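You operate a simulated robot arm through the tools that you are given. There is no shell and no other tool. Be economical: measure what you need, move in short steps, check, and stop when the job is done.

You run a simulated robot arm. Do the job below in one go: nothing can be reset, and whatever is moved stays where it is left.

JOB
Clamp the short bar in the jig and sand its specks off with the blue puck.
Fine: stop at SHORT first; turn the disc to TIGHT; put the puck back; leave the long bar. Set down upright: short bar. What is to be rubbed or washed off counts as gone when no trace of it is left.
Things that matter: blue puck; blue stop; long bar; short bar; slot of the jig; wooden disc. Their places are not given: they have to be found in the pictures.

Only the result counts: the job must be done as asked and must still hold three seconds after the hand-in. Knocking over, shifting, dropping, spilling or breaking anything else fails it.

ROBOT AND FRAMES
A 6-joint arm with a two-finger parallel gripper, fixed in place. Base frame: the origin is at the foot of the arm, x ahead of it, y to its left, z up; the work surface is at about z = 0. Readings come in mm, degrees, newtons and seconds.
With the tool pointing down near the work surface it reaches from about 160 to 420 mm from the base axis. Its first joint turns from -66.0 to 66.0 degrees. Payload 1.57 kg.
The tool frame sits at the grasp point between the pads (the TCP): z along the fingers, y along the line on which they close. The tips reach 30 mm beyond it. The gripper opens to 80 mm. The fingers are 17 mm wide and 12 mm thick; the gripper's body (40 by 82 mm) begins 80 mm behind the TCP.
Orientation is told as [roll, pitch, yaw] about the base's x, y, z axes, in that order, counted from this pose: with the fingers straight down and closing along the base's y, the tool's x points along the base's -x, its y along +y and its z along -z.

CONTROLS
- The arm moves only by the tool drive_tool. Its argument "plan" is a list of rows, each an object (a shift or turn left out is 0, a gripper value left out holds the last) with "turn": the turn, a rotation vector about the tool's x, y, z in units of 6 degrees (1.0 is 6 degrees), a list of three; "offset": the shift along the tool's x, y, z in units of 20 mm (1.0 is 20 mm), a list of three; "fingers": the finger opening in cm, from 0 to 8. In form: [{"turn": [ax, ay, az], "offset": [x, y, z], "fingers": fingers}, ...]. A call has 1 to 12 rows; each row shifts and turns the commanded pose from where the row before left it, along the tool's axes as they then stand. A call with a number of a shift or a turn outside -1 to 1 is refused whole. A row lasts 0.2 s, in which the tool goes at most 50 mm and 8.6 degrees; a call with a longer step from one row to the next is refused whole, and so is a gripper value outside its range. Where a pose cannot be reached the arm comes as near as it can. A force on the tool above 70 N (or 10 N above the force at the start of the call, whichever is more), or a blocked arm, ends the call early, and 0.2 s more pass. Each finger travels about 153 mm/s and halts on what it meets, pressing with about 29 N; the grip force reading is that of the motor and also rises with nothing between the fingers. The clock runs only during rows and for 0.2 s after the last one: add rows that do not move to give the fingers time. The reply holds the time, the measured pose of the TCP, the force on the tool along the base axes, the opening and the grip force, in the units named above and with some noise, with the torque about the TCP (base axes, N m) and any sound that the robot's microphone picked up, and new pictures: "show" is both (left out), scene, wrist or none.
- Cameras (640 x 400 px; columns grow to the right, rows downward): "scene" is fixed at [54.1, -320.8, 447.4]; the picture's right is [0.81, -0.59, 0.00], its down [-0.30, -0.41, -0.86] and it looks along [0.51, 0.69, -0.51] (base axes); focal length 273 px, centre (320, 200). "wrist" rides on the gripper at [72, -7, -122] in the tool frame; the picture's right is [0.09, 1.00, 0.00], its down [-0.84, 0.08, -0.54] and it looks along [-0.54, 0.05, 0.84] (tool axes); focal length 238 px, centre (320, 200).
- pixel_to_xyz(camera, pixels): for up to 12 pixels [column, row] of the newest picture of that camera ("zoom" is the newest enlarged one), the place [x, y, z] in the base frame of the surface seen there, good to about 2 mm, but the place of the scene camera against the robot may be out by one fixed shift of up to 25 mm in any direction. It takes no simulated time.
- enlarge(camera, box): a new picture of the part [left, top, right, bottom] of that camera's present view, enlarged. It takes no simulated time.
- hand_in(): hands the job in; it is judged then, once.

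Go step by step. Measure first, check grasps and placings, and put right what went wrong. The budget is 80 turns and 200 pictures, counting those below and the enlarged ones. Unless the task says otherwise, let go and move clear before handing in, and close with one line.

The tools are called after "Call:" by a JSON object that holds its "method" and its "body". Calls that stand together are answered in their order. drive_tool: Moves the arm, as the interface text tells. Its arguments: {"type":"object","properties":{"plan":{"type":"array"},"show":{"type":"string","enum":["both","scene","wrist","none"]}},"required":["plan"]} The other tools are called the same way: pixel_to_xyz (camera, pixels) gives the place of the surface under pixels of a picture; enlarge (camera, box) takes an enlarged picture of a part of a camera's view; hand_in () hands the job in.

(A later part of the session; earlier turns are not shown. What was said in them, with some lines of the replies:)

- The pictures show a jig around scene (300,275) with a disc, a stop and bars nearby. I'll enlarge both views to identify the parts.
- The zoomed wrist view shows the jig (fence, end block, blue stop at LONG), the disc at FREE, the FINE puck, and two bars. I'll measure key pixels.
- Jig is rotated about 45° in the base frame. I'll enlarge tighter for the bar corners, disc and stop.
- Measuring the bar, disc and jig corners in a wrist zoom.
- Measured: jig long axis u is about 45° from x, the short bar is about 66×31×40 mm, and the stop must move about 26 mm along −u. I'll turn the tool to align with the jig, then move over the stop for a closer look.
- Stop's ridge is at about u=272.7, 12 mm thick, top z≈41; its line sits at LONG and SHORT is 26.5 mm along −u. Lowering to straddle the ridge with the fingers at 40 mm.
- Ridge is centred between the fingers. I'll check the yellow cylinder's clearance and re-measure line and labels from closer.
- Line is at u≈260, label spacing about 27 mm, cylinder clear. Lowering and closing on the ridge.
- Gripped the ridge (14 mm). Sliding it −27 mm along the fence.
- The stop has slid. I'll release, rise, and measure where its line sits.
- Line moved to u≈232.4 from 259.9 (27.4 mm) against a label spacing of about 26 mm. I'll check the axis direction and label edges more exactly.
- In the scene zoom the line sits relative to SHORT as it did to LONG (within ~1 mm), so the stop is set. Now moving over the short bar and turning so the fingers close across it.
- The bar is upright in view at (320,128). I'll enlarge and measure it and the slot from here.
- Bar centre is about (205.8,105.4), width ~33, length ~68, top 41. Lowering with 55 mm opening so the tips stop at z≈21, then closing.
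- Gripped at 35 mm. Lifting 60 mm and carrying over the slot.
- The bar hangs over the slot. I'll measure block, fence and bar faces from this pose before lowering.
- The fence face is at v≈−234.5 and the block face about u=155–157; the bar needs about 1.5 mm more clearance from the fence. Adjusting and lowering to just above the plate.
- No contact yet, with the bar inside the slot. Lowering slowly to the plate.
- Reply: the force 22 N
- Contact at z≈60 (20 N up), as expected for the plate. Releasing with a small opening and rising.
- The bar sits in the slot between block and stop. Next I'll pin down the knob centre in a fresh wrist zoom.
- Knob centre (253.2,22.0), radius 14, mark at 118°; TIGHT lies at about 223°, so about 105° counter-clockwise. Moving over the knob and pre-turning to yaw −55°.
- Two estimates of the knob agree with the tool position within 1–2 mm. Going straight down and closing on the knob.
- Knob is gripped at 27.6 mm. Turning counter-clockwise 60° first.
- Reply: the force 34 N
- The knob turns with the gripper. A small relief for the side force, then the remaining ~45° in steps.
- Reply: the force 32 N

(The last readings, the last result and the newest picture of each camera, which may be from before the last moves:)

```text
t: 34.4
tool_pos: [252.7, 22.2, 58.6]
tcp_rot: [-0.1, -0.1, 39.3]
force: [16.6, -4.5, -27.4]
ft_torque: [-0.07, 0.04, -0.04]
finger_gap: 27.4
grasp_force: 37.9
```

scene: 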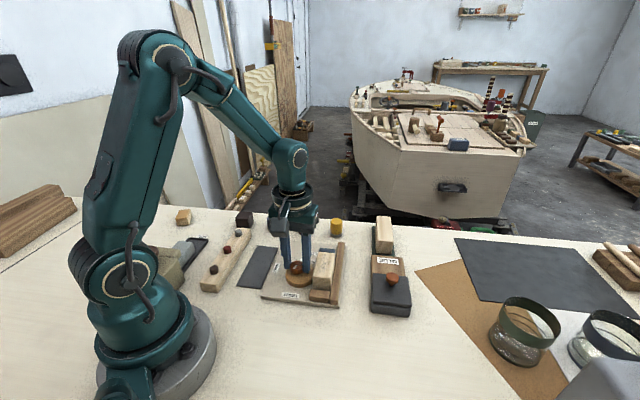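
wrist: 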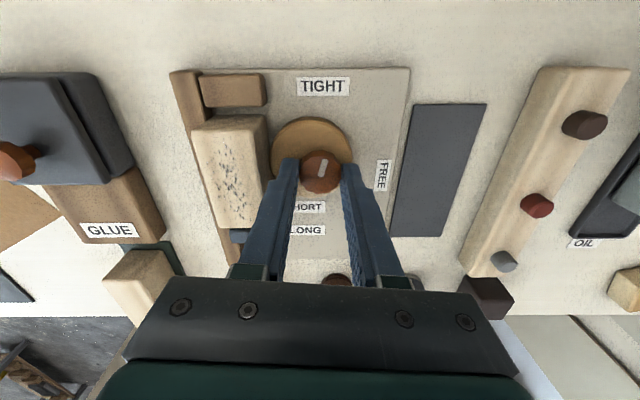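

The mark is now nearly at TIGHT (212° of ~222°). Continuing in small steps.

Call:
{"method": "drive_tool", "body": {"plan": [{"offset": [0, 0, 0.04], "turn": [0, 0, -0.5]}, {"turn": [0, 0, -0.5]}, {"turn": [0, 0, -0.5]}, {}]}}

Call:
{"method": "enlarge", "body": {"camera": "wrist", "box": [170, 50, 420, 230]}}

```text
t: 35.4
tool_pos: [253.2, 24.4, 57.5]
tcp_rot: [0.0, -0.1, 48.2]
force: [2.4, 14.5, 8.8]
ft_torque: [-0.15, 0.12, 0.01]
finger_gap: 27.4
grasp_force: 37.8
```

scene: 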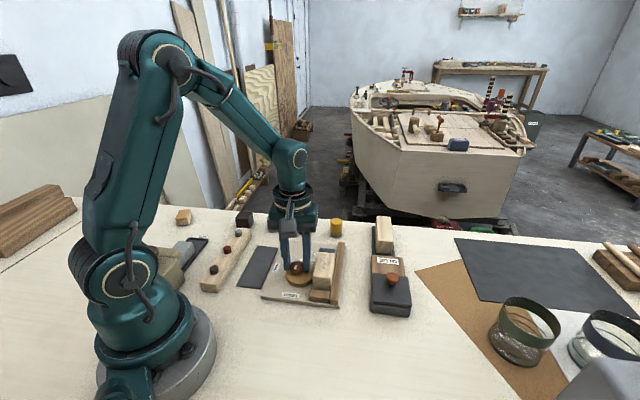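
wrist: 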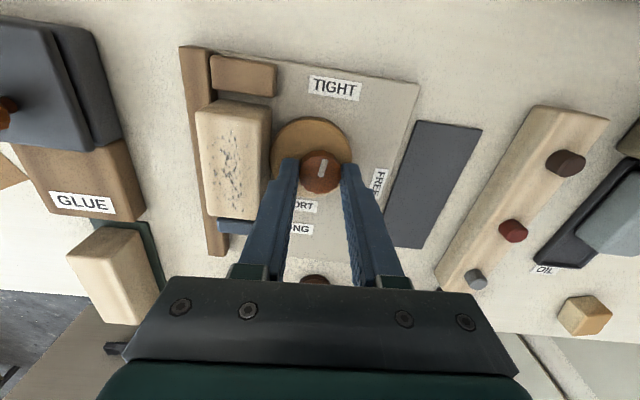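

```text
2.22 times, centred on (295, 140) of wrist
```

zoom: 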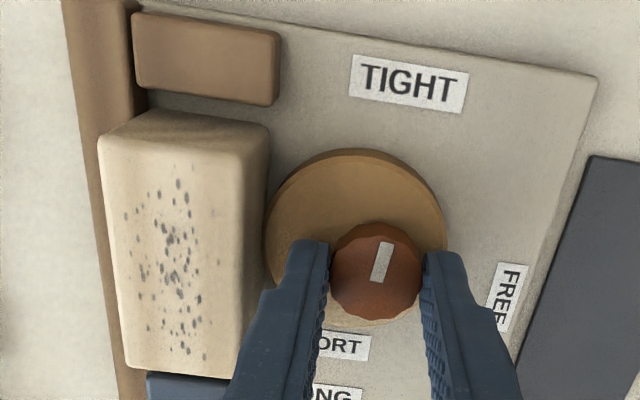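

Call:
{"method": "pixel_to_xyz", "body": {"camera": "zoom", "pixels": [[388, 245], [377, 280], [377, 265], [410, 83], [265, 235], [270, 215], [110, 230], [268, 160], [105, 160], [120, 360], [445, 230], [510, 295]]}}

```text
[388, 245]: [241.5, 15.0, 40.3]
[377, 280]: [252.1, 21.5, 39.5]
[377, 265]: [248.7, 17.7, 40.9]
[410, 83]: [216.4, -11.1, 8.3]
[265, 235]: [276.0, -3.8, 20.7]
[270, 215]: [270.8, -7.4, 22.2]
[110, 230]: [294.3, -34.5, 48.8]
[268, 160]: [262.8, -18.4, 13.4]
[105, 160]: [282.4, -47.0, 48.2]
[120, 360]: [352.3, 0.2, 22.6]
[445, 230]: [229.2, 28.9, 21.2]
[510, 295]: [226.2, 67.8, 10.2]
```

Disc edge (v≈−197.5) is at the bar's face; the mark is at roughly 212–221°. Turning a few more degrees while watching the force.

Call:
{"method": "drive_tool", "body": {"plan": [{"turn": [0, 0, -0.4]}, {"turn": [0, 0, -0.4]}, {}]}}

Call:
{"method": "enlarge", "body": {"camera": "wrist", "box": [170, 50, 420, 230]}}

```text
t: 36.2
tool_pos: [252.1, 23.4, 57.4]
tcp_rot: [0.0, -0.1, 52.9]
force: [-1.2, 20.2, 26.3]
ft_torque: [0.83, 0.2, -0.07]
finger_gap: 27.7
grasp_force: 37.8
```

scene: 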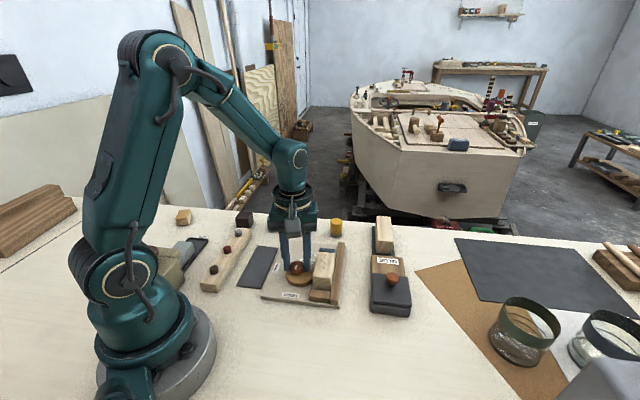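
wrist: 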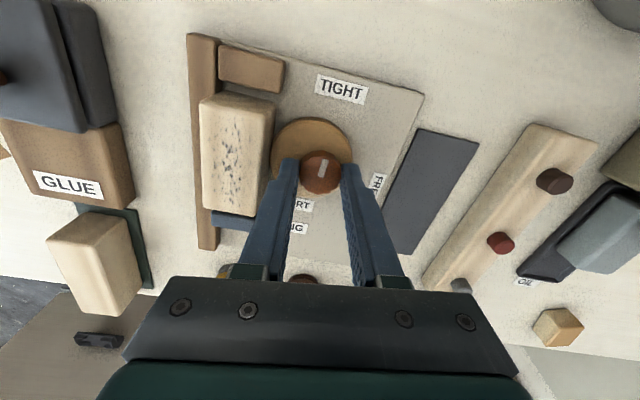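

```text
2.22 times, centred on (295, 140) of wrist
```

zoom: 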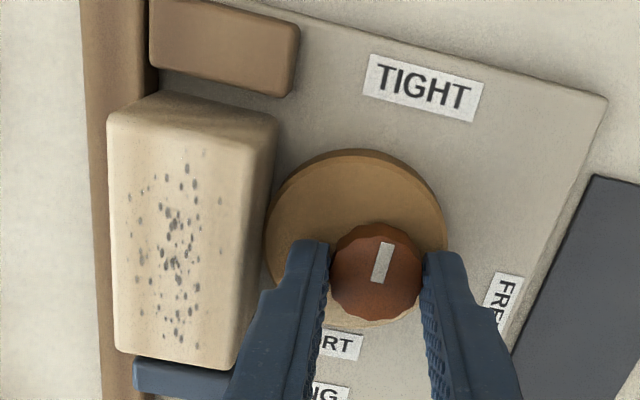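

Turned 108° in all; a side load has appeared, as expected from clamping. Releasing with a small opening, rising, and checking the mark.

Call:
{"method": "drive_tool", "body": {"plan": [{"fingers": 3.7}, {}, {"offset": [0, 0, -0.6]}, {"offset": [0, 0, -0.9]}, {"offset": [0, 0, -0.9]}, {"offset": [0, 0, -0.9]}, {"offset": [0, 0, -0.9]}, {}]}}

Call:
{"method": "enlarge", "body": {"camera": "wrist", "box": [220, 50, 420, 200]}}

```text
t: 38.0
tool_pos: [251.4, 23.6, 140.9]
tcp_rot: [0.0, 0.0, 53.0]
force: [0.0, 0.1, -0.4]
ft_torque: [0.0, -0.01, -0.01]
finger_gap: 36.9
grasp_force: 0.1
```

scene: 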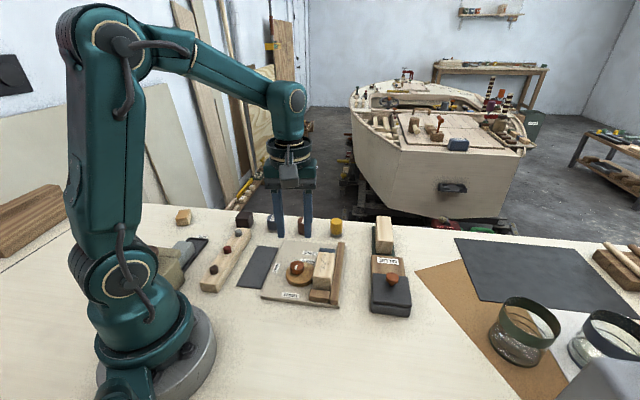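
wrist: 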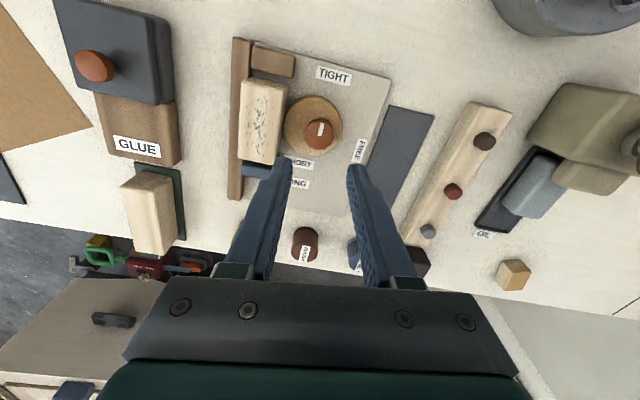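

```text
2.67 times, centred on (320, 125) of wrist
```

zoom: 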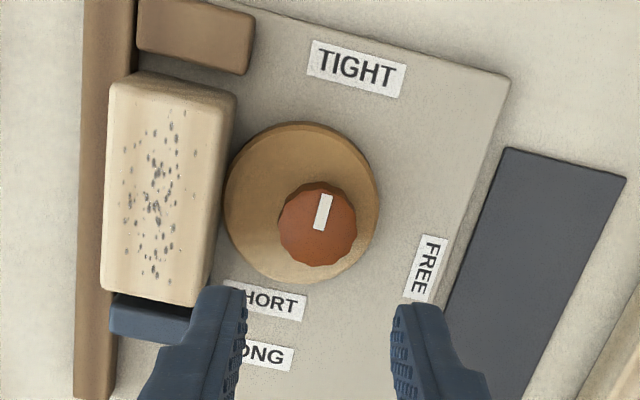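

Call:
{"method": "pixel_to_xyz", "body": {"camera": "zoom", "pixels": [[325, 195], [320, 228], [278, 225], [355, 225], [318, 184], [316, 264], [357, 69], [424, 267], [228, 190], [235, 140], [105, 200], [220, 230]]}}

Call:
{"method": "enlarge", "body": {"camera": "scene", "box": [250, 225, 350, 310]}}

```text
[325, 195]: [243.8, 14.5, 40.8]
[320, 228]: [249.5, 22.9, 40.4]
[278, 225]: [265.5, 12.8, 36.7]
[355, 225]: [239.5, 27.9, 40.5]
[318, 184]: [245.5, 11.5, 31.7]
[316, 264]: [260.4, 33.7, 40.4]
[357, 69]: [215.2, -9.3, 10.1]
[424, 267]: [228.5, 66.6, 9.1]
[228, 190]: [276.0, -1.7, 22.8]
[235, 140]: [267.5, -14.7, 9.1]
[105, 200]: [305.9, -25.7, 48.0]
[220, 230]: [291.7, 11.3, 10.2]
```

```text
4.71 times, centred on (300, 268) of scene
```

zoom: 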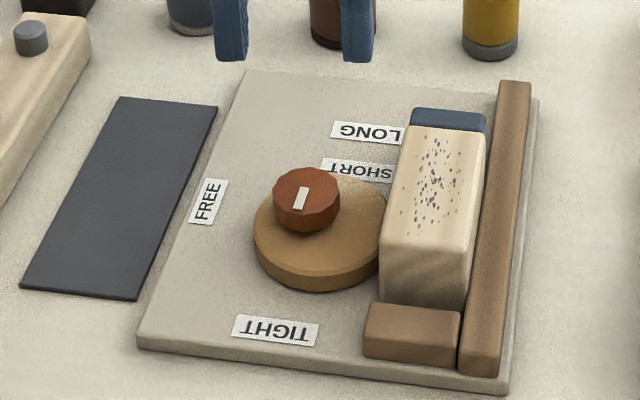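

Bar is pressed against the fence, the disc touches it, and the mark points to TIGHT (≈223° vs 220.5°). Now the FINE puck: moving above it and turning so the fingers close along u, clear of its neighbours.

Call:
{"method": "drive_tool", "body": {"plan": [{"offset": [-0.8, 0.46, -0.4]}, {"offset": [-0.88, 0.46, -0.4]}, {"offset": [-0.88, 0.46, -0.4]}, {"offset": [-0.88, 0.46, -0.3]}, {"offset": [-0.88, 0.46, 0]}, {"offset": [-0.88, 0.46, 0]}, {"offset": [-0.88, 0.46, 0]}, {"offset": [-0.88, 0.46, 0]}, {"offset": [-0.88, 0.46, 0]}, {"turn": [0, 0, 1]}, {"turn": [0, 0, 1]}, {"turn": [0, 0, 1]}], "show": "none"}}

Call:
{"method": "drive_tool", "body": {"plan": [{"turn": [0, 0, 1]}, {"turn": [0, 0, 1]}, {"turn": [0, 0, 1]}, {"turn": [0, 0, 1]}, {"turn": [0, 0, 1]}, {"turn": [0, 0, 1]}, {"turn": [0, 0, 1]}, {"turn": [0, 0, 1]}, {"turn": [0, 0, 1]}, {"turn": [0, 0, 1]}, {"turn": [0, 0, 1]}, {"turn": [0, 0, 1]}], "show": "none"}}

Call:
{"method": "drive_tool", "body": {"plan": [{"turn": [0, 0, 1]}, {"turn": [0, 0, 0.3], "fingers": 6}, {}]}}

```text
t: 40.6
tool_pos: [281.3, 199.4, 172.8]
tcp_rot: [0.0, 0.0, 34.7]
force: [0.2, 0.7, -0.4]
ft_torque: [0.03, -0.01, -0.02]
finger_gap: 37.0
grasp_force: 0.2
```

```text
t: 43.2
tool_pos: [280.9, 198.7, 171.1]
tcp_rot: [-0.1, 0.0, -37.1]
force: [0.5, -0.7, 0.3]
ft_torque: [0.0, 0.01, 0.0]
finger_gap: 37.3
grasp_force: 0.1
```

```text
t: 44.0
tool_pos: [280.7, 198.6, 170.8]
tcp_rot: [0.0, 0.0, -44.9]
force: [0.2, -0.2, 0.1]
ft_torque: [0.0, 0.01, -0.01]
finger_gap: 60.0
grasp_force: 0.1
```

scene: 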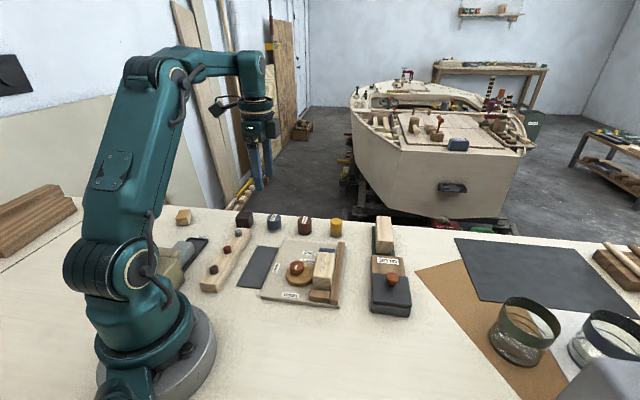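
wrist: 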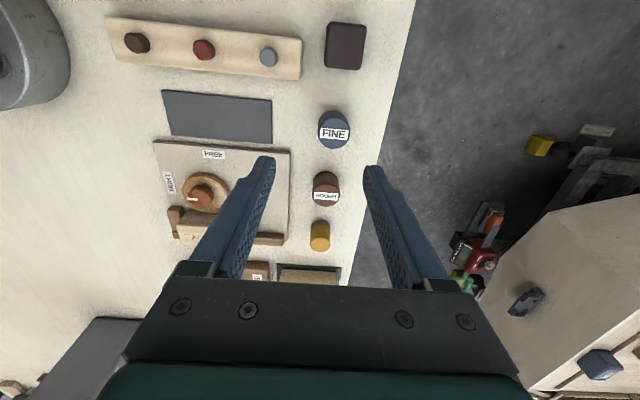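

Call:
{"method": "enlarge", "body": {"camera": "wrist", "box": [290, 90, 380, 165]}}

Call:
{"method": "pixel_to_xyz", "body": {"camera": "wrist", "pixels": [[319, 126], [350, 127], [334, 111], [334, 145], [334, 125], [313, 188], [339, 186], [328, 68], [363, 68], [325, 175], [340, 45], [333, 150]]}}

```text
5.33 times, centred on (335, 128) of wrist
```

zoom: 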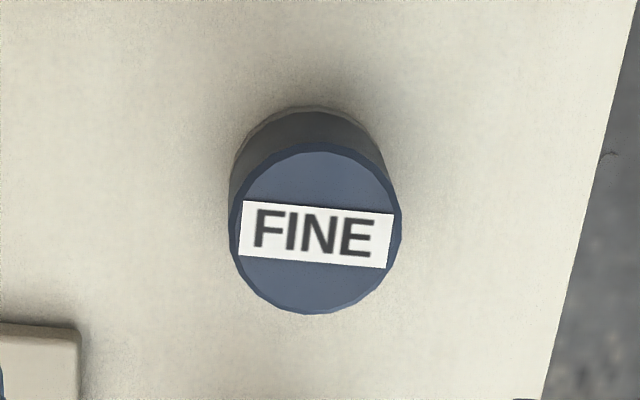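

```text
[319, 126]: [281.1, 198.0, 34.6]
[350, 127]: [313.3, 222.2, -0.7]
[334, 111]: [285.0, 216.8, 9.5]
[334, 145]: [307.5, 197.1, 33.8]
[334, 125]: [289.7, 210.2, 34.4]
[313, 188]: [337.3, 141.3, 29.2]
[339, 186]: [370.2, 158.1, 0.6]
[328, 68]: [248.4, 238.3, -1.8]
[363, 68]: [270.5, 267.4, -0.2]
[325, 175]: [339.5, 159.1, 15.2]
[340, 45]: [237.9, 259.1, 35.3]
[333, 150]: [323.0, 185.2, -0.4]
```

Call:
{"method": "pixel_to_xyz", "body": {"camera": "zoom", "pixels": [[233, 230], [398, 230], [318, 148], [315, 308], [316, 230], [255, 170], [380, 285], [250, 285], [385, 175], [316, 125]]}}

```text
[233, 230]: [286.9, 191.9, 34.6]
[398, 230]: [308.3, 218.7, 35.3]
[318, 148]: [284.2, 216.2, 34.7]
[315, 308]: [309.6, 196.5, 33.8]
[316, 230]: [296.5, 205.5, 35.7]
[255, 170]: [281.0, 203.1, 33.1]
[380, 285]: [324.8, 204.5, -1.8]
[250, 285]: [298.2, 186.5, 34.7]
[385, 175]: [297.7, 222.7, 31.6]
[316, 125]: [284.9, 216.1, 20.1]
```

Puck centre (297.2,205.8), diameter ~34, top z 35. Centring and lowering part way.

Call:
{"method": "drive_tool", "body": {"plan": [{"offset": [-0.33, 0.84, 0]}, {"offset": [0, 0, 0.9]}, {"offset": [0, 0, 0.9]}, {"offset": [0, 0, 0.9]}, {"offset": [0, 0, 0.9]}, {"offset": [0, 0, 0.4]}, {}], "show": "wrist"}}

```text
t: 45.6
tool_pos: [296.0, 205.8, 93.2]
tcp_rot: [0.1, 0.0, -44.8]
force: [-0.8, -0.1, -0.4]
ft_torque: [0.0, -0.03, 0.0]
finger_gap: 60.2
grasp_force: 0.0
```

wrist: 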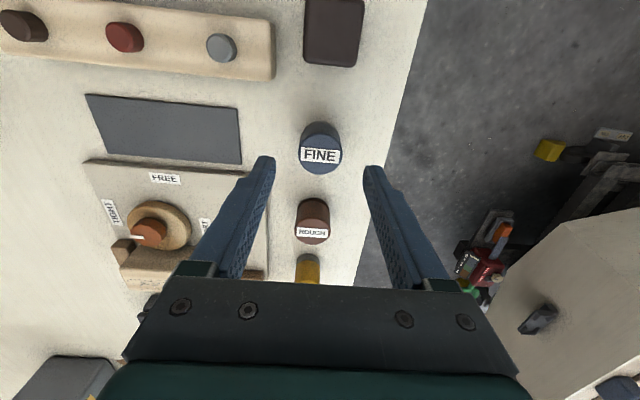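

Puck is centred between the fingers. Lowering to z≈42 and closing.

Call:
{"method": "drive_tool", "body": {"plan": [{"offset": [0, 0, 0.85]}, {"offset": [0, 0, 0.85]}, {"offset": [0, 0, 0.85]}, {}, {"fingers": 2.5}, {}, {}, {}]}}

```text
t: 47.4
tool_pos: [297.4, 206.5, 40.1]
tcp_rot: [0.1, 0.0, -44.8]
force: [-1.1, -0.1, 0.0]
ft_torque: [-0.03, -0.03, 0.0]
finger_gap: 34.3
grasp_force: 29.3
```

scene: 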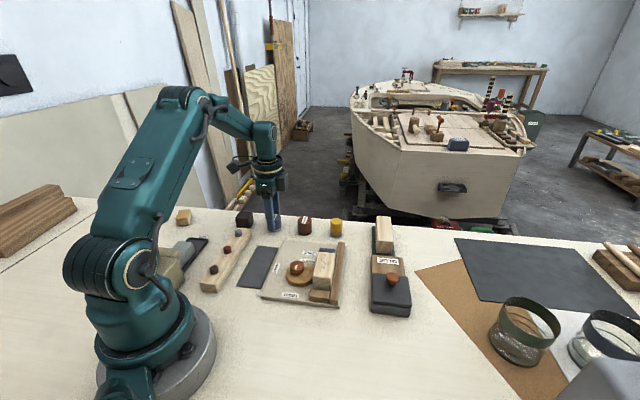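
wrist: 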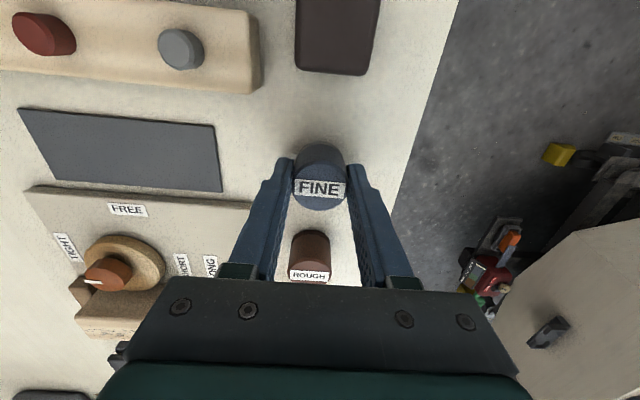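

Puck held (34.3 mm). Lifting, then carrying it at ~80 mm clearance to above the bar.

Call:
{"method": "drive_tool", "body": {"plan": [{"offset": [0, 0, -0.8]}, {"offset": [0, 0, -0.8]}, {"offset": [0, 0, -0.8]}, {"offset": [0, 0, -0.8]}, {"offset": [0, 0, -0.8]}], "show": "none"}}

Call:
{"method": "drive_tool", "body": {"plan": [{"offset": [-0.635, -0.675, 0]}, {"offset": [-0.635, -0.675, 0]}, {"offset": [-0.635, -0.675, 0]}, {"offset": [-0.635, -0.675, 0]}, {"offset": [-0.635, -0.675, 0]}, {"offset": [-0.635, -0.675, 0]}, {"offset": [-0.635, -0.675, 0]}, {"offset": [-0.635, -0.675, 0]}, {"offset": [-0.635, -0.675, 0]}, {"offset": [-0.635, -0.675, 0]}, {"offset": [-0.635, -0.675, 0]}, {"offset": [-0.635, -0.675, 0]}]}}

```text
t: 48.6
tool_pos: [298.2, 205.6, 122.2]
tcp_rot: [0.0, 0.1, -44.8]
force: [0.0, 0.1, -0.7]
ft_torque: [0.0, 0.01, 0.02]
finger_gap: 34.4
grasp_force: 29.3
```

```text
t: 51.2
tool_pos: [292.8, -17.5, 119.7]
tcp_rot: [0.0, 0.1, -44.8]
force: [0.5, 0.1, -0.4]
ft_torque: [-0.01, -0.02, -0.01]
finger_gap: 34.6
grasp_force: 29.0
```

scene: 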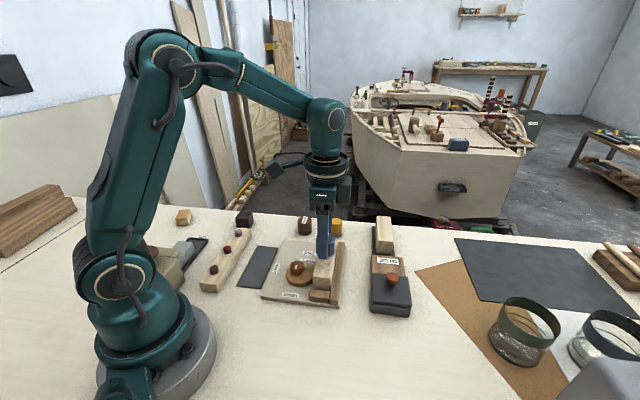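
wrist: 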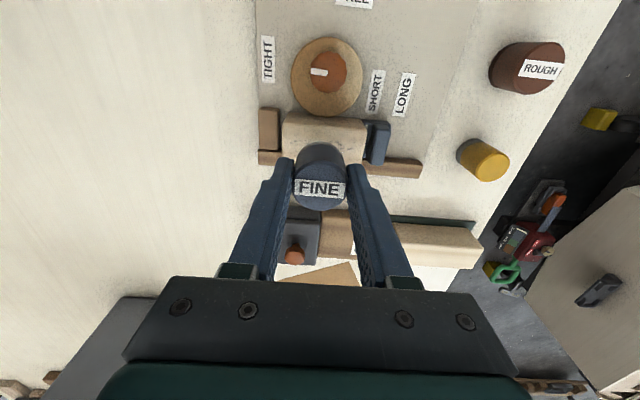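

Over the bar. Lowering to near contact, then millimetre steps until a light press.

Call:
{"method": "drive_tool", "body": {"plan": [{"offset": [0.08, 0, 0.5]}, {"offset": [0, 0, 0.5]}, {"offset": [0, 0, 0.3]}, {"offset": [0, 0, 0.05]}, {"offset": [0, 0, 0.05]}, {"offset": [0, 0, 0.05]}], "show": "none"}}

```text
t: 52.6
tool_pos: [291.3, -15.9, 91.7]
tcp_rot: [0.0, 0.0, -44.8]
force: [0.4, 0.2, -0.3]
ft_torque: [-0.03, 0.0, -0.01]
finger_gap: 34.5
grasp_force: 28.2
```

Call:
{"method": "drive_tool", "body": {"plan": [{"offset": [0, 0, 0.05]}, {"offset": [0, 0, 0.05]}, {"offset": [0, 0, 0.03]}], "show": "none"}}

```text
t: 53.4
tool_pos: [289.5, -15.8, 88.2]
tcp_rot: [-0.1, 0.1, -44.7]
force: [-1.9, -0.3, 13.1]
ft_torque: [0.03, 0.07, 0.02]
finger_gap: 34.6
grasp_force: 29.1
```

Contact at 13 N. Rubbing lengthwise ±20 mm.

Call:
{"method": "drive_tool", "body": {"plan": [{"offset": [0, 0.5, 0]}, {"offset": [0, 0.5, 0]}, {"offset": [0, -0.5, 0]}, {"offset": [0, -0.5, 0]}, {"offset": [0, -0.5, 0]}, {"offset": [0, -0.5, 0]}, {"offset": [0, 0.5, 0]}, {"offset": [0, 0.5, 0]}, {"offset": [0, 0.5, 0]}, {"offset": [0, 0.5, 0]}, {"offset": [0, -0.5, 0]}, {"offset": [0, -0.5, 0]}]}}

Call:
{"method": "enlarge", "body": {"camera": "wrist", "box": [220, 80, 420, 230]}}

Call:
{"method": "enlarge", "body": {"camera": "scene", "box": [270, 225, 370, 310]}}

```text
t: 56.0
tool_pos: [290.4, -16.7, 89.3]
tcp_rot: [0.0, 0.1, -44.8]
force: [-0.5, 1.0, -1.2]
ft_torque: [0.0, 0.0, -0.04]
finger_gap: 34.2
grasp_force: 28.4
```

scene: 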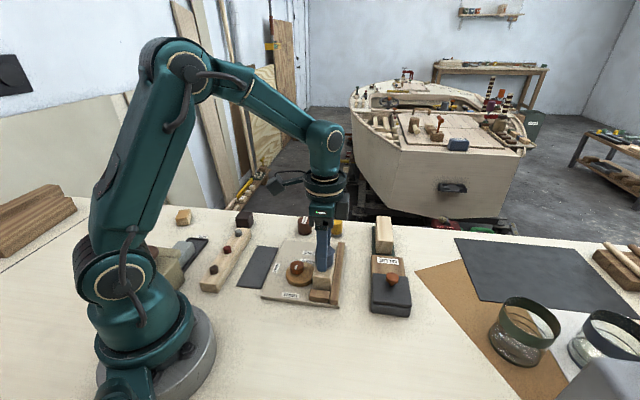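
wrist: 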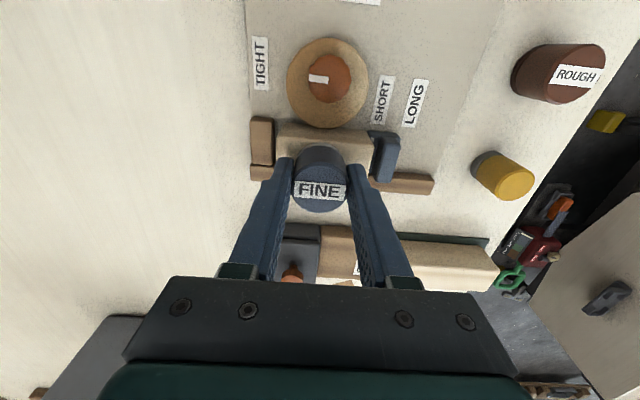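

```text
2.67 times, centred on (320, 155) of wrist
```

zoom: 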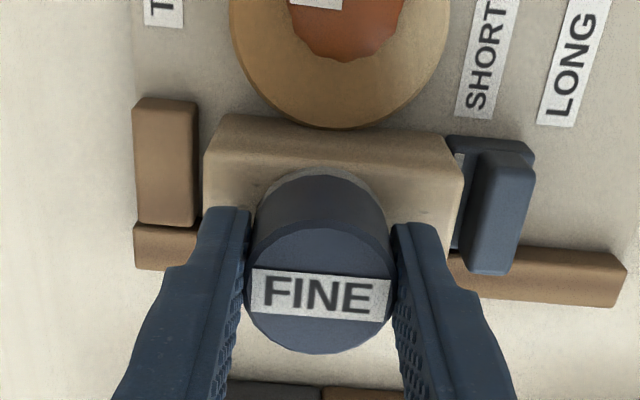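

```text
4.71 times, centred on (320, 268) of scene
```

zoom: 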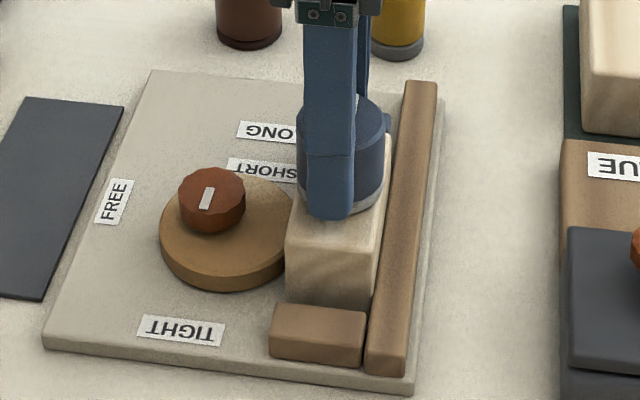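

Most specks appear gone already, but the press had faded to zero. Pressing 1 mm further and rubbing again on two lanes (v±5).

Call:
{"method": "drive_tool", "body": {"plan": [{"offset": [0, 0, 0.06]}, {"offset": [0.25, 0.5, 0]}, {"offset": [0, 0.5, 0]}, {"offset": [0, -0.5, 0]}, {"offset": [0, -0.5, 0]}, {"offset": [0, -0.5, 0]}, {"offset": [0, -0.5, 0]}, {"offset": [0, 0.5, 0]}, {"offset": [0, 0.5, 0]}], "show": "none"}}

Call:
{"method": "drive_tool", "body": {"plan": [{"offset": [-0.25, 0, 0]}, {"offset": [-0.25, 0.5, 0]}, {"offset": [0, 0.5, 0]}, {"offset": [0, -0.5, 0]}, {"offset": [0, -0.5, 0]}, {"offset": [0, -0.5, 0]}, {"offset": [0, -0.5, 0]}, {"offset": [0, 0.5, 0]}, {"offset": [0, 0.5, 0]}, {"offset": [0.25, 0, 0]}], "show": "none"}}

```text
t: 58.0
tool_pos: [286.2, -12.2, 86.8]
tcp_rot: [-0.1, 0.0, -44.9]
force: [0.6, 0.5, -0.6]
ft_torque: [-0.02, 0.03, 0.0]
finger_gap: 34.4
grasp_force: 29.4
```

```text
t: 60.2
tool_pos: [289.3, -14.5, 87.6]
tcp_rot: [0.0, -0.1, -44.7]
force: [0.6, 0.7, 1.1]
ft_torque: [0.0, -0.03, 0.03]
finger_gap: 34.5
grasp_force: 29.3
```

Force reads near zero, so the puck may have slid slightly up in the grip. Lifting and moving aside (+v) to inspect the bar's top.

Call:
{"method": "drive_tool", "body": {"plan": [{"offset": [0, 0, -0.8]}, {"offset": [0, 0, -0.8]}, {"offset": [0.9, 0, -0.8]}, {"offset": [0.9, 0, -0.8]}, {"offset": [0.9, 0, -0.8]}, {"offset": [0.9, 0, 0]}, {"offset": [0.9, 0, 0]}, {}]}}

Call:
{"method": "enlarge", "body": {"camera": "scene", "box": [290, 225, 370, 310]}}

```text
t: 62.0
tool_pos: [226.2, 48.7, 168.8]
tcp_rot: [0.0, 0.0, -44.9]
force: [0.0, 0.8, -0.7]
ft_torque: [0.02, -0.01, 0.01]
finger_gap: 34.0
grasp_force: 29.2
```

scene: 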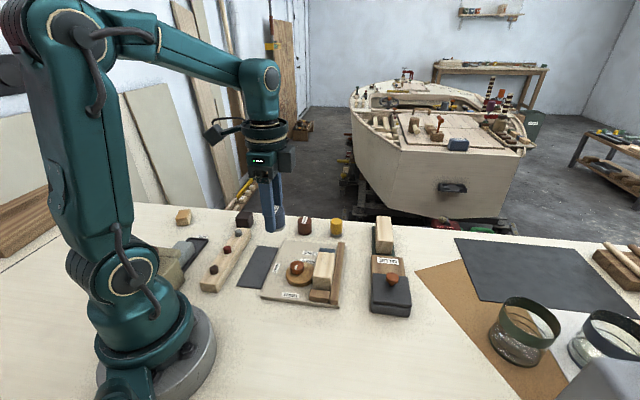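
wrist: 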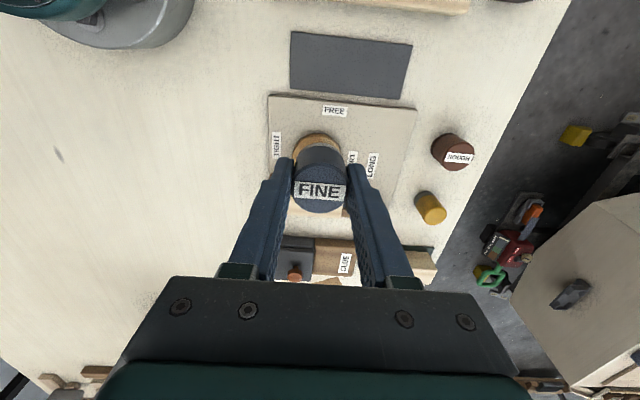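

```text
4.71 times, centred on (330, 268) of scene
```

zoom: 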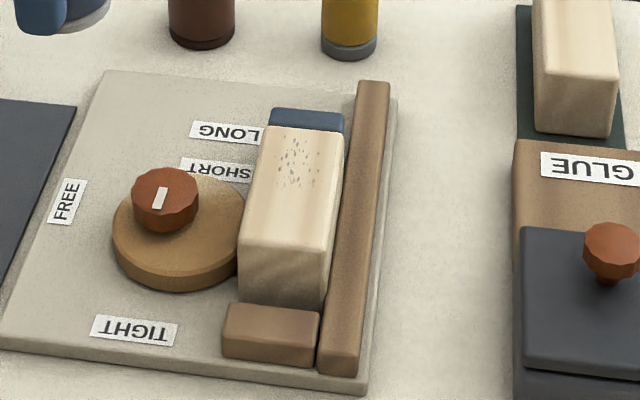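

Specks remain on the far (+u) half of the bar's top (zoom ≈(295,160)). Going back to that half and rubbing with a checked press.

Call:
{"method": "drive_tool", "body": {"plan": [{"offset": [-0.9, 0.2, 0]}, {"offset": [-0.9, 0.2, 0]}, {"offset": [-0.9, 0.2, 0]}, {"offset": [-0.9, 0.2, 0]}, {"offset": [-0.9, 0, 0]}, {"offset": [0, 0, 0.9]}, {"offset": [0, 0, 0.9]}, {"offset": [0, 0, 0.9]}, {"offset": [0, 0, 0.9]}, {"offset": [0, 0, 0.3]}, {"offset": [0, 0, 0.05]}, {"offset": [0, 0, 0.05]}], "show": "none"}}

Call:
{"method": "drive_tool", "body": {"plan": [{"offset": [0, 0, 0.04]}, {"offset": [0, 0, 0.03]}], "show": "none"}}

```text
t: 64.6
tool_pos: [301.2, -3.3, 87.1]
tcp_rot: [0.0, 0.1, -44.8]
force: [0.2, -1.1, 1.8]
ft_torque: [0.02, 0.0, -0.01]
finger_gap: 34.4
grasp_force: 29.3
```

```text
t: 65.2
tool_pos: [300.7, -3.1, 86.8]
tcp_rot: [0.1, 0.0, -44.7]
force: [-1.7, 4.8, 10.2]
ft_torque: [0.14, 0.06, 0.0]
finger_gap: 34.4
grasp_force: 28.9
```

Pressing at 10 N over the far half. Rubbing short strokes, adding a little press as it goes.

Call:
{"method": "drive_tool", "body": {"plan": [{"offset": [0, 0.4, 0.02]}, {"offset": [0, -0.4, 0.01]}, {"offset": [0, -0.4, 0.01]}, {"offset": [0, 0.4, 0.01]}, {"offset": [0.2, 0.4, 0.01]}, {"offset": [0, -0.4, 0.01]}, {"offset": [0, -0.4, 0.01]}, {"offset": [-0.4, 0.4, 0.01]}, {"offset": [0, 0.4, 0.01]}, {"offset": [0, -0.4, 0.01]}, {"offset": [0.2, 0, 0]}], "show": "none"}}

Call:
{"method": "drive_tool", "body": {"plan": [{"offset": [0, 0, -0.8]}, {"offset": [0, 0, -0.8]}, {"offset": [0.9, 0, -0.8]}, {"offset": [0.9, 0, -0.8]}, {"offset": [0.9, 0, -0.8]}, {"offset": [0.9, 0, 0]}, {"offset": [0.9, 0, 0]}, {}], "show": "wrist"}}

Call:
{"method": "enlarge", "body": {"camera": "scene", "box": [290, 225, 370, 310]}}

```text
t: 67.6
tool_pos: [304.9, -5.1, 85.5]
tcp_rot: [0.3, -0.5, -44.8]
force: [12.8, -5.1, 35.4]
ft_torque: [-0.25, -0.31, 0.06]
finger_gap: 34.7
grasp_force: 29.2
```

```text
t: 69.4
tool_pos: [237.6, 59.4, 163.5]
tcp_rot: [0.0, -0.1, -44.9]
force: [0.2, -0.3, -0.5]
ft_torque: [-0.02, 0.04, 0.0]
finger_gap: 34.4
grasp_force: 29.4
```

wrist: 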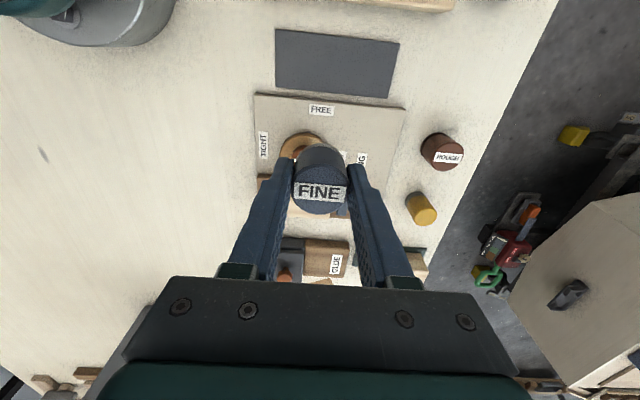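

```text
4.71 times, centred on (330, 268) of scene
```

zoom: 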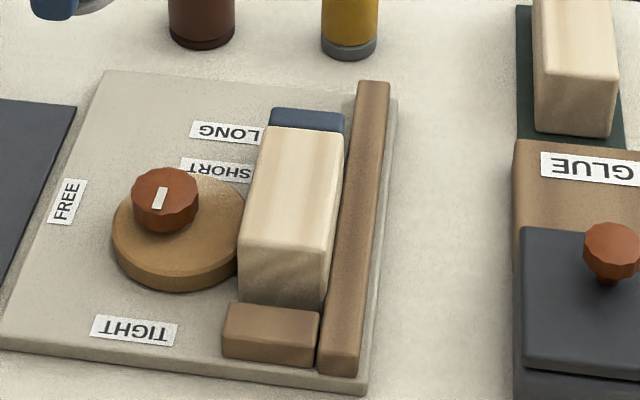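

The top looks clean. A tighter zoom will show any faint trace.

Call:
{"method": "enlarge", "body": {"camera": "scene", "box": [308, 245, 340, 293]}}

```text
8.33 times, centred on (324, 269) of scene
```

zoom: 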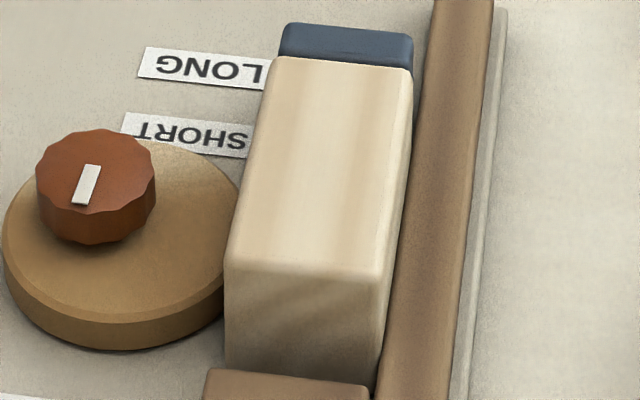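

Clean. Carrying the puck back over its home at (297.3,206).

Call:
{"method": "drive_tool", "body": {"plan": [{"offset": [0.384, 0.912, 0]}, {"offset": [0.384, 0.912, 0]}, {"offset": [0.384, 0.912, 0]}, {"offset": [0.384, 0.912, 0]}, {"offset": [0.384, 0.912, 0]}, {"offset": [0.384, 0.912, 0]}, {"offset": [0.384, 0.912, 0]}, {"offset": [0.384, 0.912, 0.4]}, {"offset": [0, 0, 0.9]}, {"offset": [0, 0, 0.9]}, {}]}}

```text
t: 71.8
tool_pos: [297.1, 205.4, 120.0]
tcp_rot: [0.0, -0.1, -44.8]
force: [0.5, 0.1, -0.3]
ft_torque: [0.02, 0.01, 0.04]
finger_gap: 34.4
grasp_force: 28.9
```

scene: 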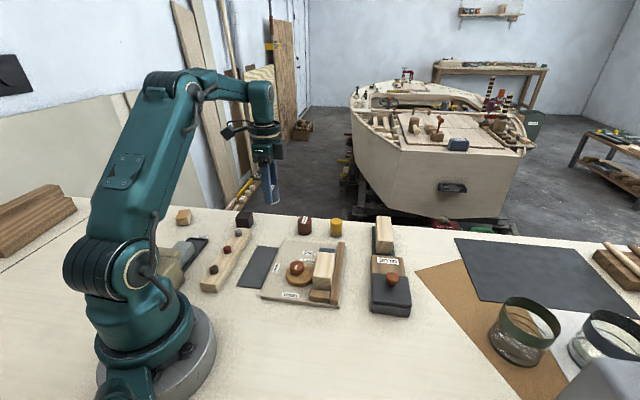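
wrist: 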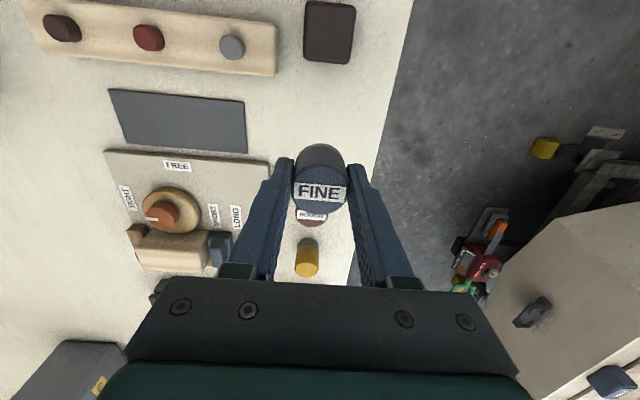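

Over home. Lowering to just above the table, then slowly to contact.

Call:
{"method": "drive_tool", "body": {"plan": [{"offset": [0, 0, 0.9]}, {"offset": [0, 0, 0.9]}, {"offset": [0, 0, 0.9]}, {"offset": [0, 0, 0.9]}, {"offset": [0, 0, 0.25]}, {"offset": [0, 0, 0.05]}], "show": "none"}}

Call:
{"method": "drive_tool", "body": {"plan": [{"offset": [0, 0, 0.05]}, {"offset": [0, 0, 0.05]}], "show": "none"}}

```text
t: 73.2
tool_pos: [297.0, 205.7, 41.8]
tcp_rot: [0.0, 0.1, -44.8]
force: [-0.4, -0.2, 0.3]
ft_torque: [0.01, 0.0, 0.0]
finger_gap: 34.5
grasp_force: 28.9
```

```text
t: 73.8
tool_pos: [296.3, 205.1, 39.5]
tcp_rot: [0.0, 0.0, -44.7]
force: [-0.7, 0.8, -0.7]
ft_torque: [-0.01, 0.01, -0.01]
finger_gap: 34.7
grasp_force: 28.8
```

Call:
{"method": "drive_tool", "body": {"plan": [{"offset": [0, 0, 0.05]}, {"offset": [0, 0, 0.05]}], "show": "none"}}

```text
t: 74.4
tool_pos: [295.9, 205.8, 38.2]
tcp_rot: [0.0, 0.0, -44.8]
force: [0.0, 0.0, 0.0]
ft_torque: [0.01, 0.0, -0.03]
finger_gap: 34.5
grasp_force: 29.4
```

Call:
{"method": "drive_tool", "body": {"plan": [{"offset": [0, 0, 0.04]}, {"offset": [0, 0, 0.03]}], "show": "none"}}

```text
t: 75.0
tool_pos: [296.6, 205.6, 36.3]
tcp_rot: [0.0, 0.0, -44.7]
force: [0.7, -0.5, -0.8]
ft_torque: [-0.01, 0.02, -0.03]
finger_gap: 34.5
grasp_force: 28.6
```

Call:
{"method": "drive_tool", "body": {"plan": [{"offset": [0, 0, 0.04]}, {"offset": [0, 0, 0.03]}], "show": "wrist"}}

```text
t: 75.6
tool_pos: [296.2, 205.3, 35.6]
tcp_rot: [0.0, 0.0, -44.8]
force: [0.3, -1.6, 7.2]
ft_torque: [-0.13, 0.05, 0.02]
finger_gap: 34.7
grasp_force: 28.8
```

wrist: 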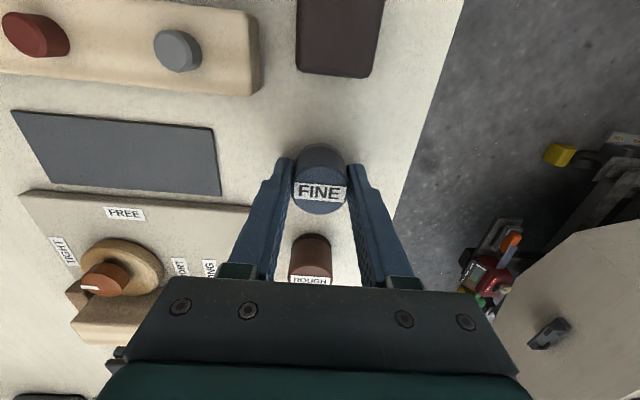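

Contact with the table (7 N). Releasing and rising straight up.

Call:
{"method": "drive_tool", "body": {"plan": [{"fingers": 4.5}, {"fingers": 6}, {}, {"offset": [0, 0, -0.8]}, {"offset": [0, 0, -0.8]}, {"offset": [0, 0, -0.8]}, {"offset": [0, 0, -0.9]}, {"offset": [0, 0, -0.9]}, {"offset": [0, 0, -0.9]}, {"offset": [0, 0, -0.9]}, {}]}}

Call:
{"method": "enlarge", "body": {"camera": "wrist", "box": [290, 80, 400, 180]}}

```text
t: 78.0
tool_pos: [297.8, 203.9, 155.0]
tcp_rot: [0.0, 0.0, -44.9]
force: [0.1, 0.4, 0.1]
ft_torque: [-0.01, -0.02, 0.02]
finger_gap: 60.0
grasp_force: 0.1
```

scene: 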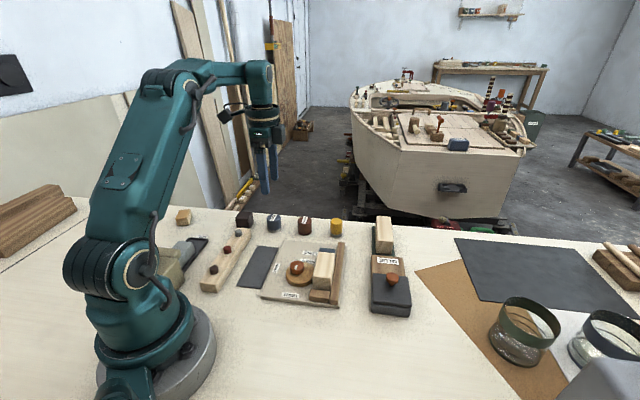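
wrist: 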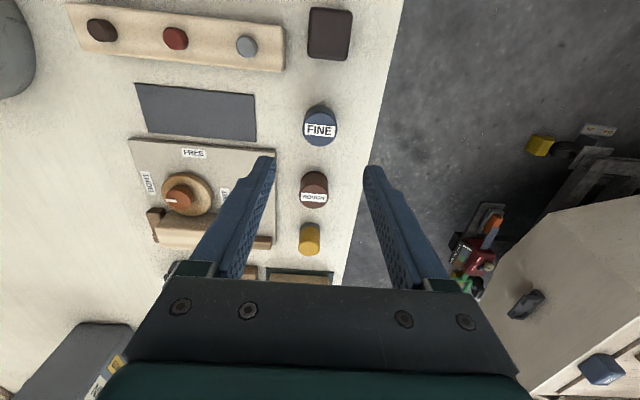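

```text
4.00 times, centred on (345, 130) of wrist
```

zoom: 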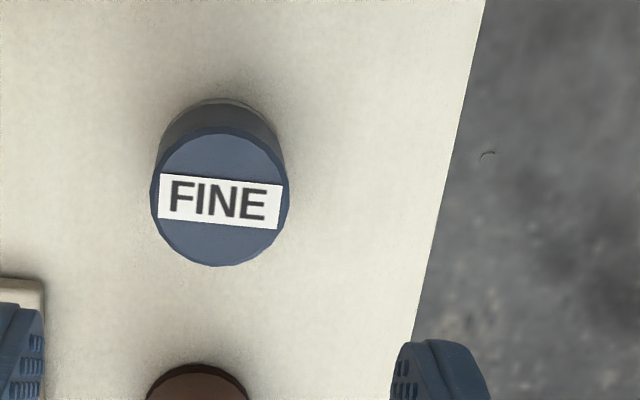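

Puck stands upright at home. One last close look at the bar's top, mark and stop from above with the wrist camera.

Call:
{"method": "pixel_to_xyz", "body": {"camera": "zoom", "pixels": [[152, 195], [288, 195], [220, 132], [218, 262]]}}

Call:
{"method": "drive_tool", "body": {"plan": [{"offset": [-0.3, -0.9, -0.5]}, {"offset": [-0.3, -0.9, -0.5]}, {"offset": [-0.3, -0.9, 0]}, {"offset": [-0.4, -0.9, 0]}, {"offset": [-0.4, -0.9, 0]}, {"offset": [-0.4, -0.9, 0]}, {"offset": [-0.4, -0.9, 0]}, {"offset": [-0.4, -0.9, 0]}, {}]}}

Call:
{"method": "enlarge", "body": {"camera": "wrist", "box": [230, 60, 410, 200]}}

```text
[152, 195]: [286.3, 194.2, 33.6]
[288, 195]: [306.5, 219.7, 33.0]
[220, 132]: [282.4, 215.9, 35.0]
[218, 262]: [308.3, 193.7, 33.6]
```

```text
t: 80.0
tool_pos: [234.4, 63.7, 175.0]
tcp_rot: [0.1, 0.0, -44.8]
force: [0.0, -0.7, -0.6]
ft_torque: [0.01, 0.0, 0.01]
finger_gap: 60.0
grasp_force: 0.1
```

scene: 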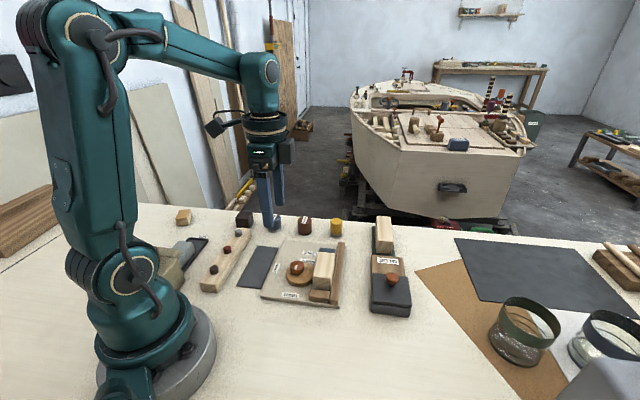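
wrist: 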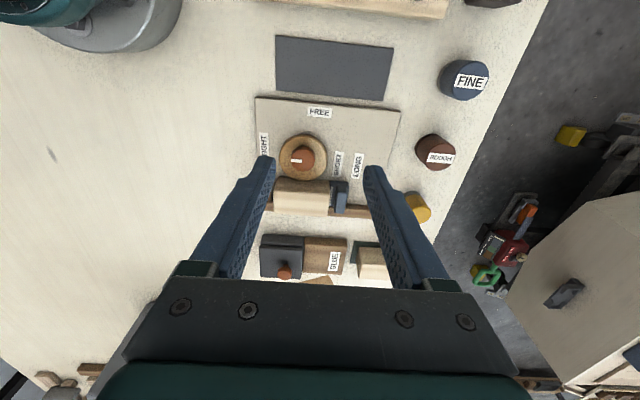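

```text
2.86 times, centred on (320, 130) of wrist
```

zoom: 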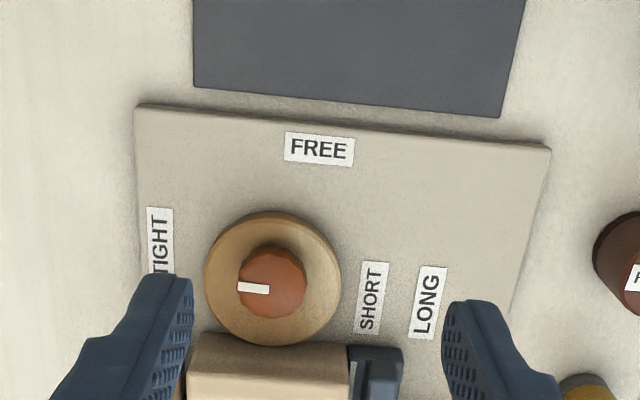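

Call:
{"method": "enlarge", "body": {"camera": "wrist", "box": [265, 165, 355, 225]}}

Call:
{"method": "pixel_to_xyz", "body": {"camera": "zoom", "pixels": [[100, 150]]}}

```text
6.67 times, centred on (310, 195) of wrist
```

zoom: 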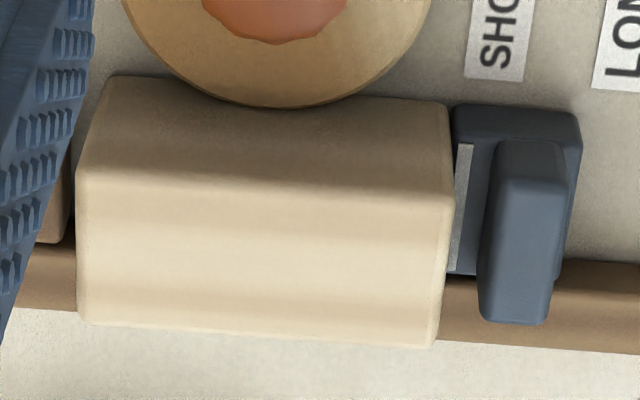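

```text
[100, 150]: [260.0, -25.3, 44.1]
```

The bar's top shows no specks, it is clamped between disc and fence, the stop is at SHORT, and the puck is back home. The gripper is clear, so I'm handing in.

Call:
{"method": "hand_in", "body": {}}

```text
The job is handed in.
```

The short bar is clamped in the jig with the stop at SHORT and the disc at TIGHT. No specks show on its top in the last close-ups, the blue puck is back upright within about 2 mm of where it stood, and I left the long bar alone.
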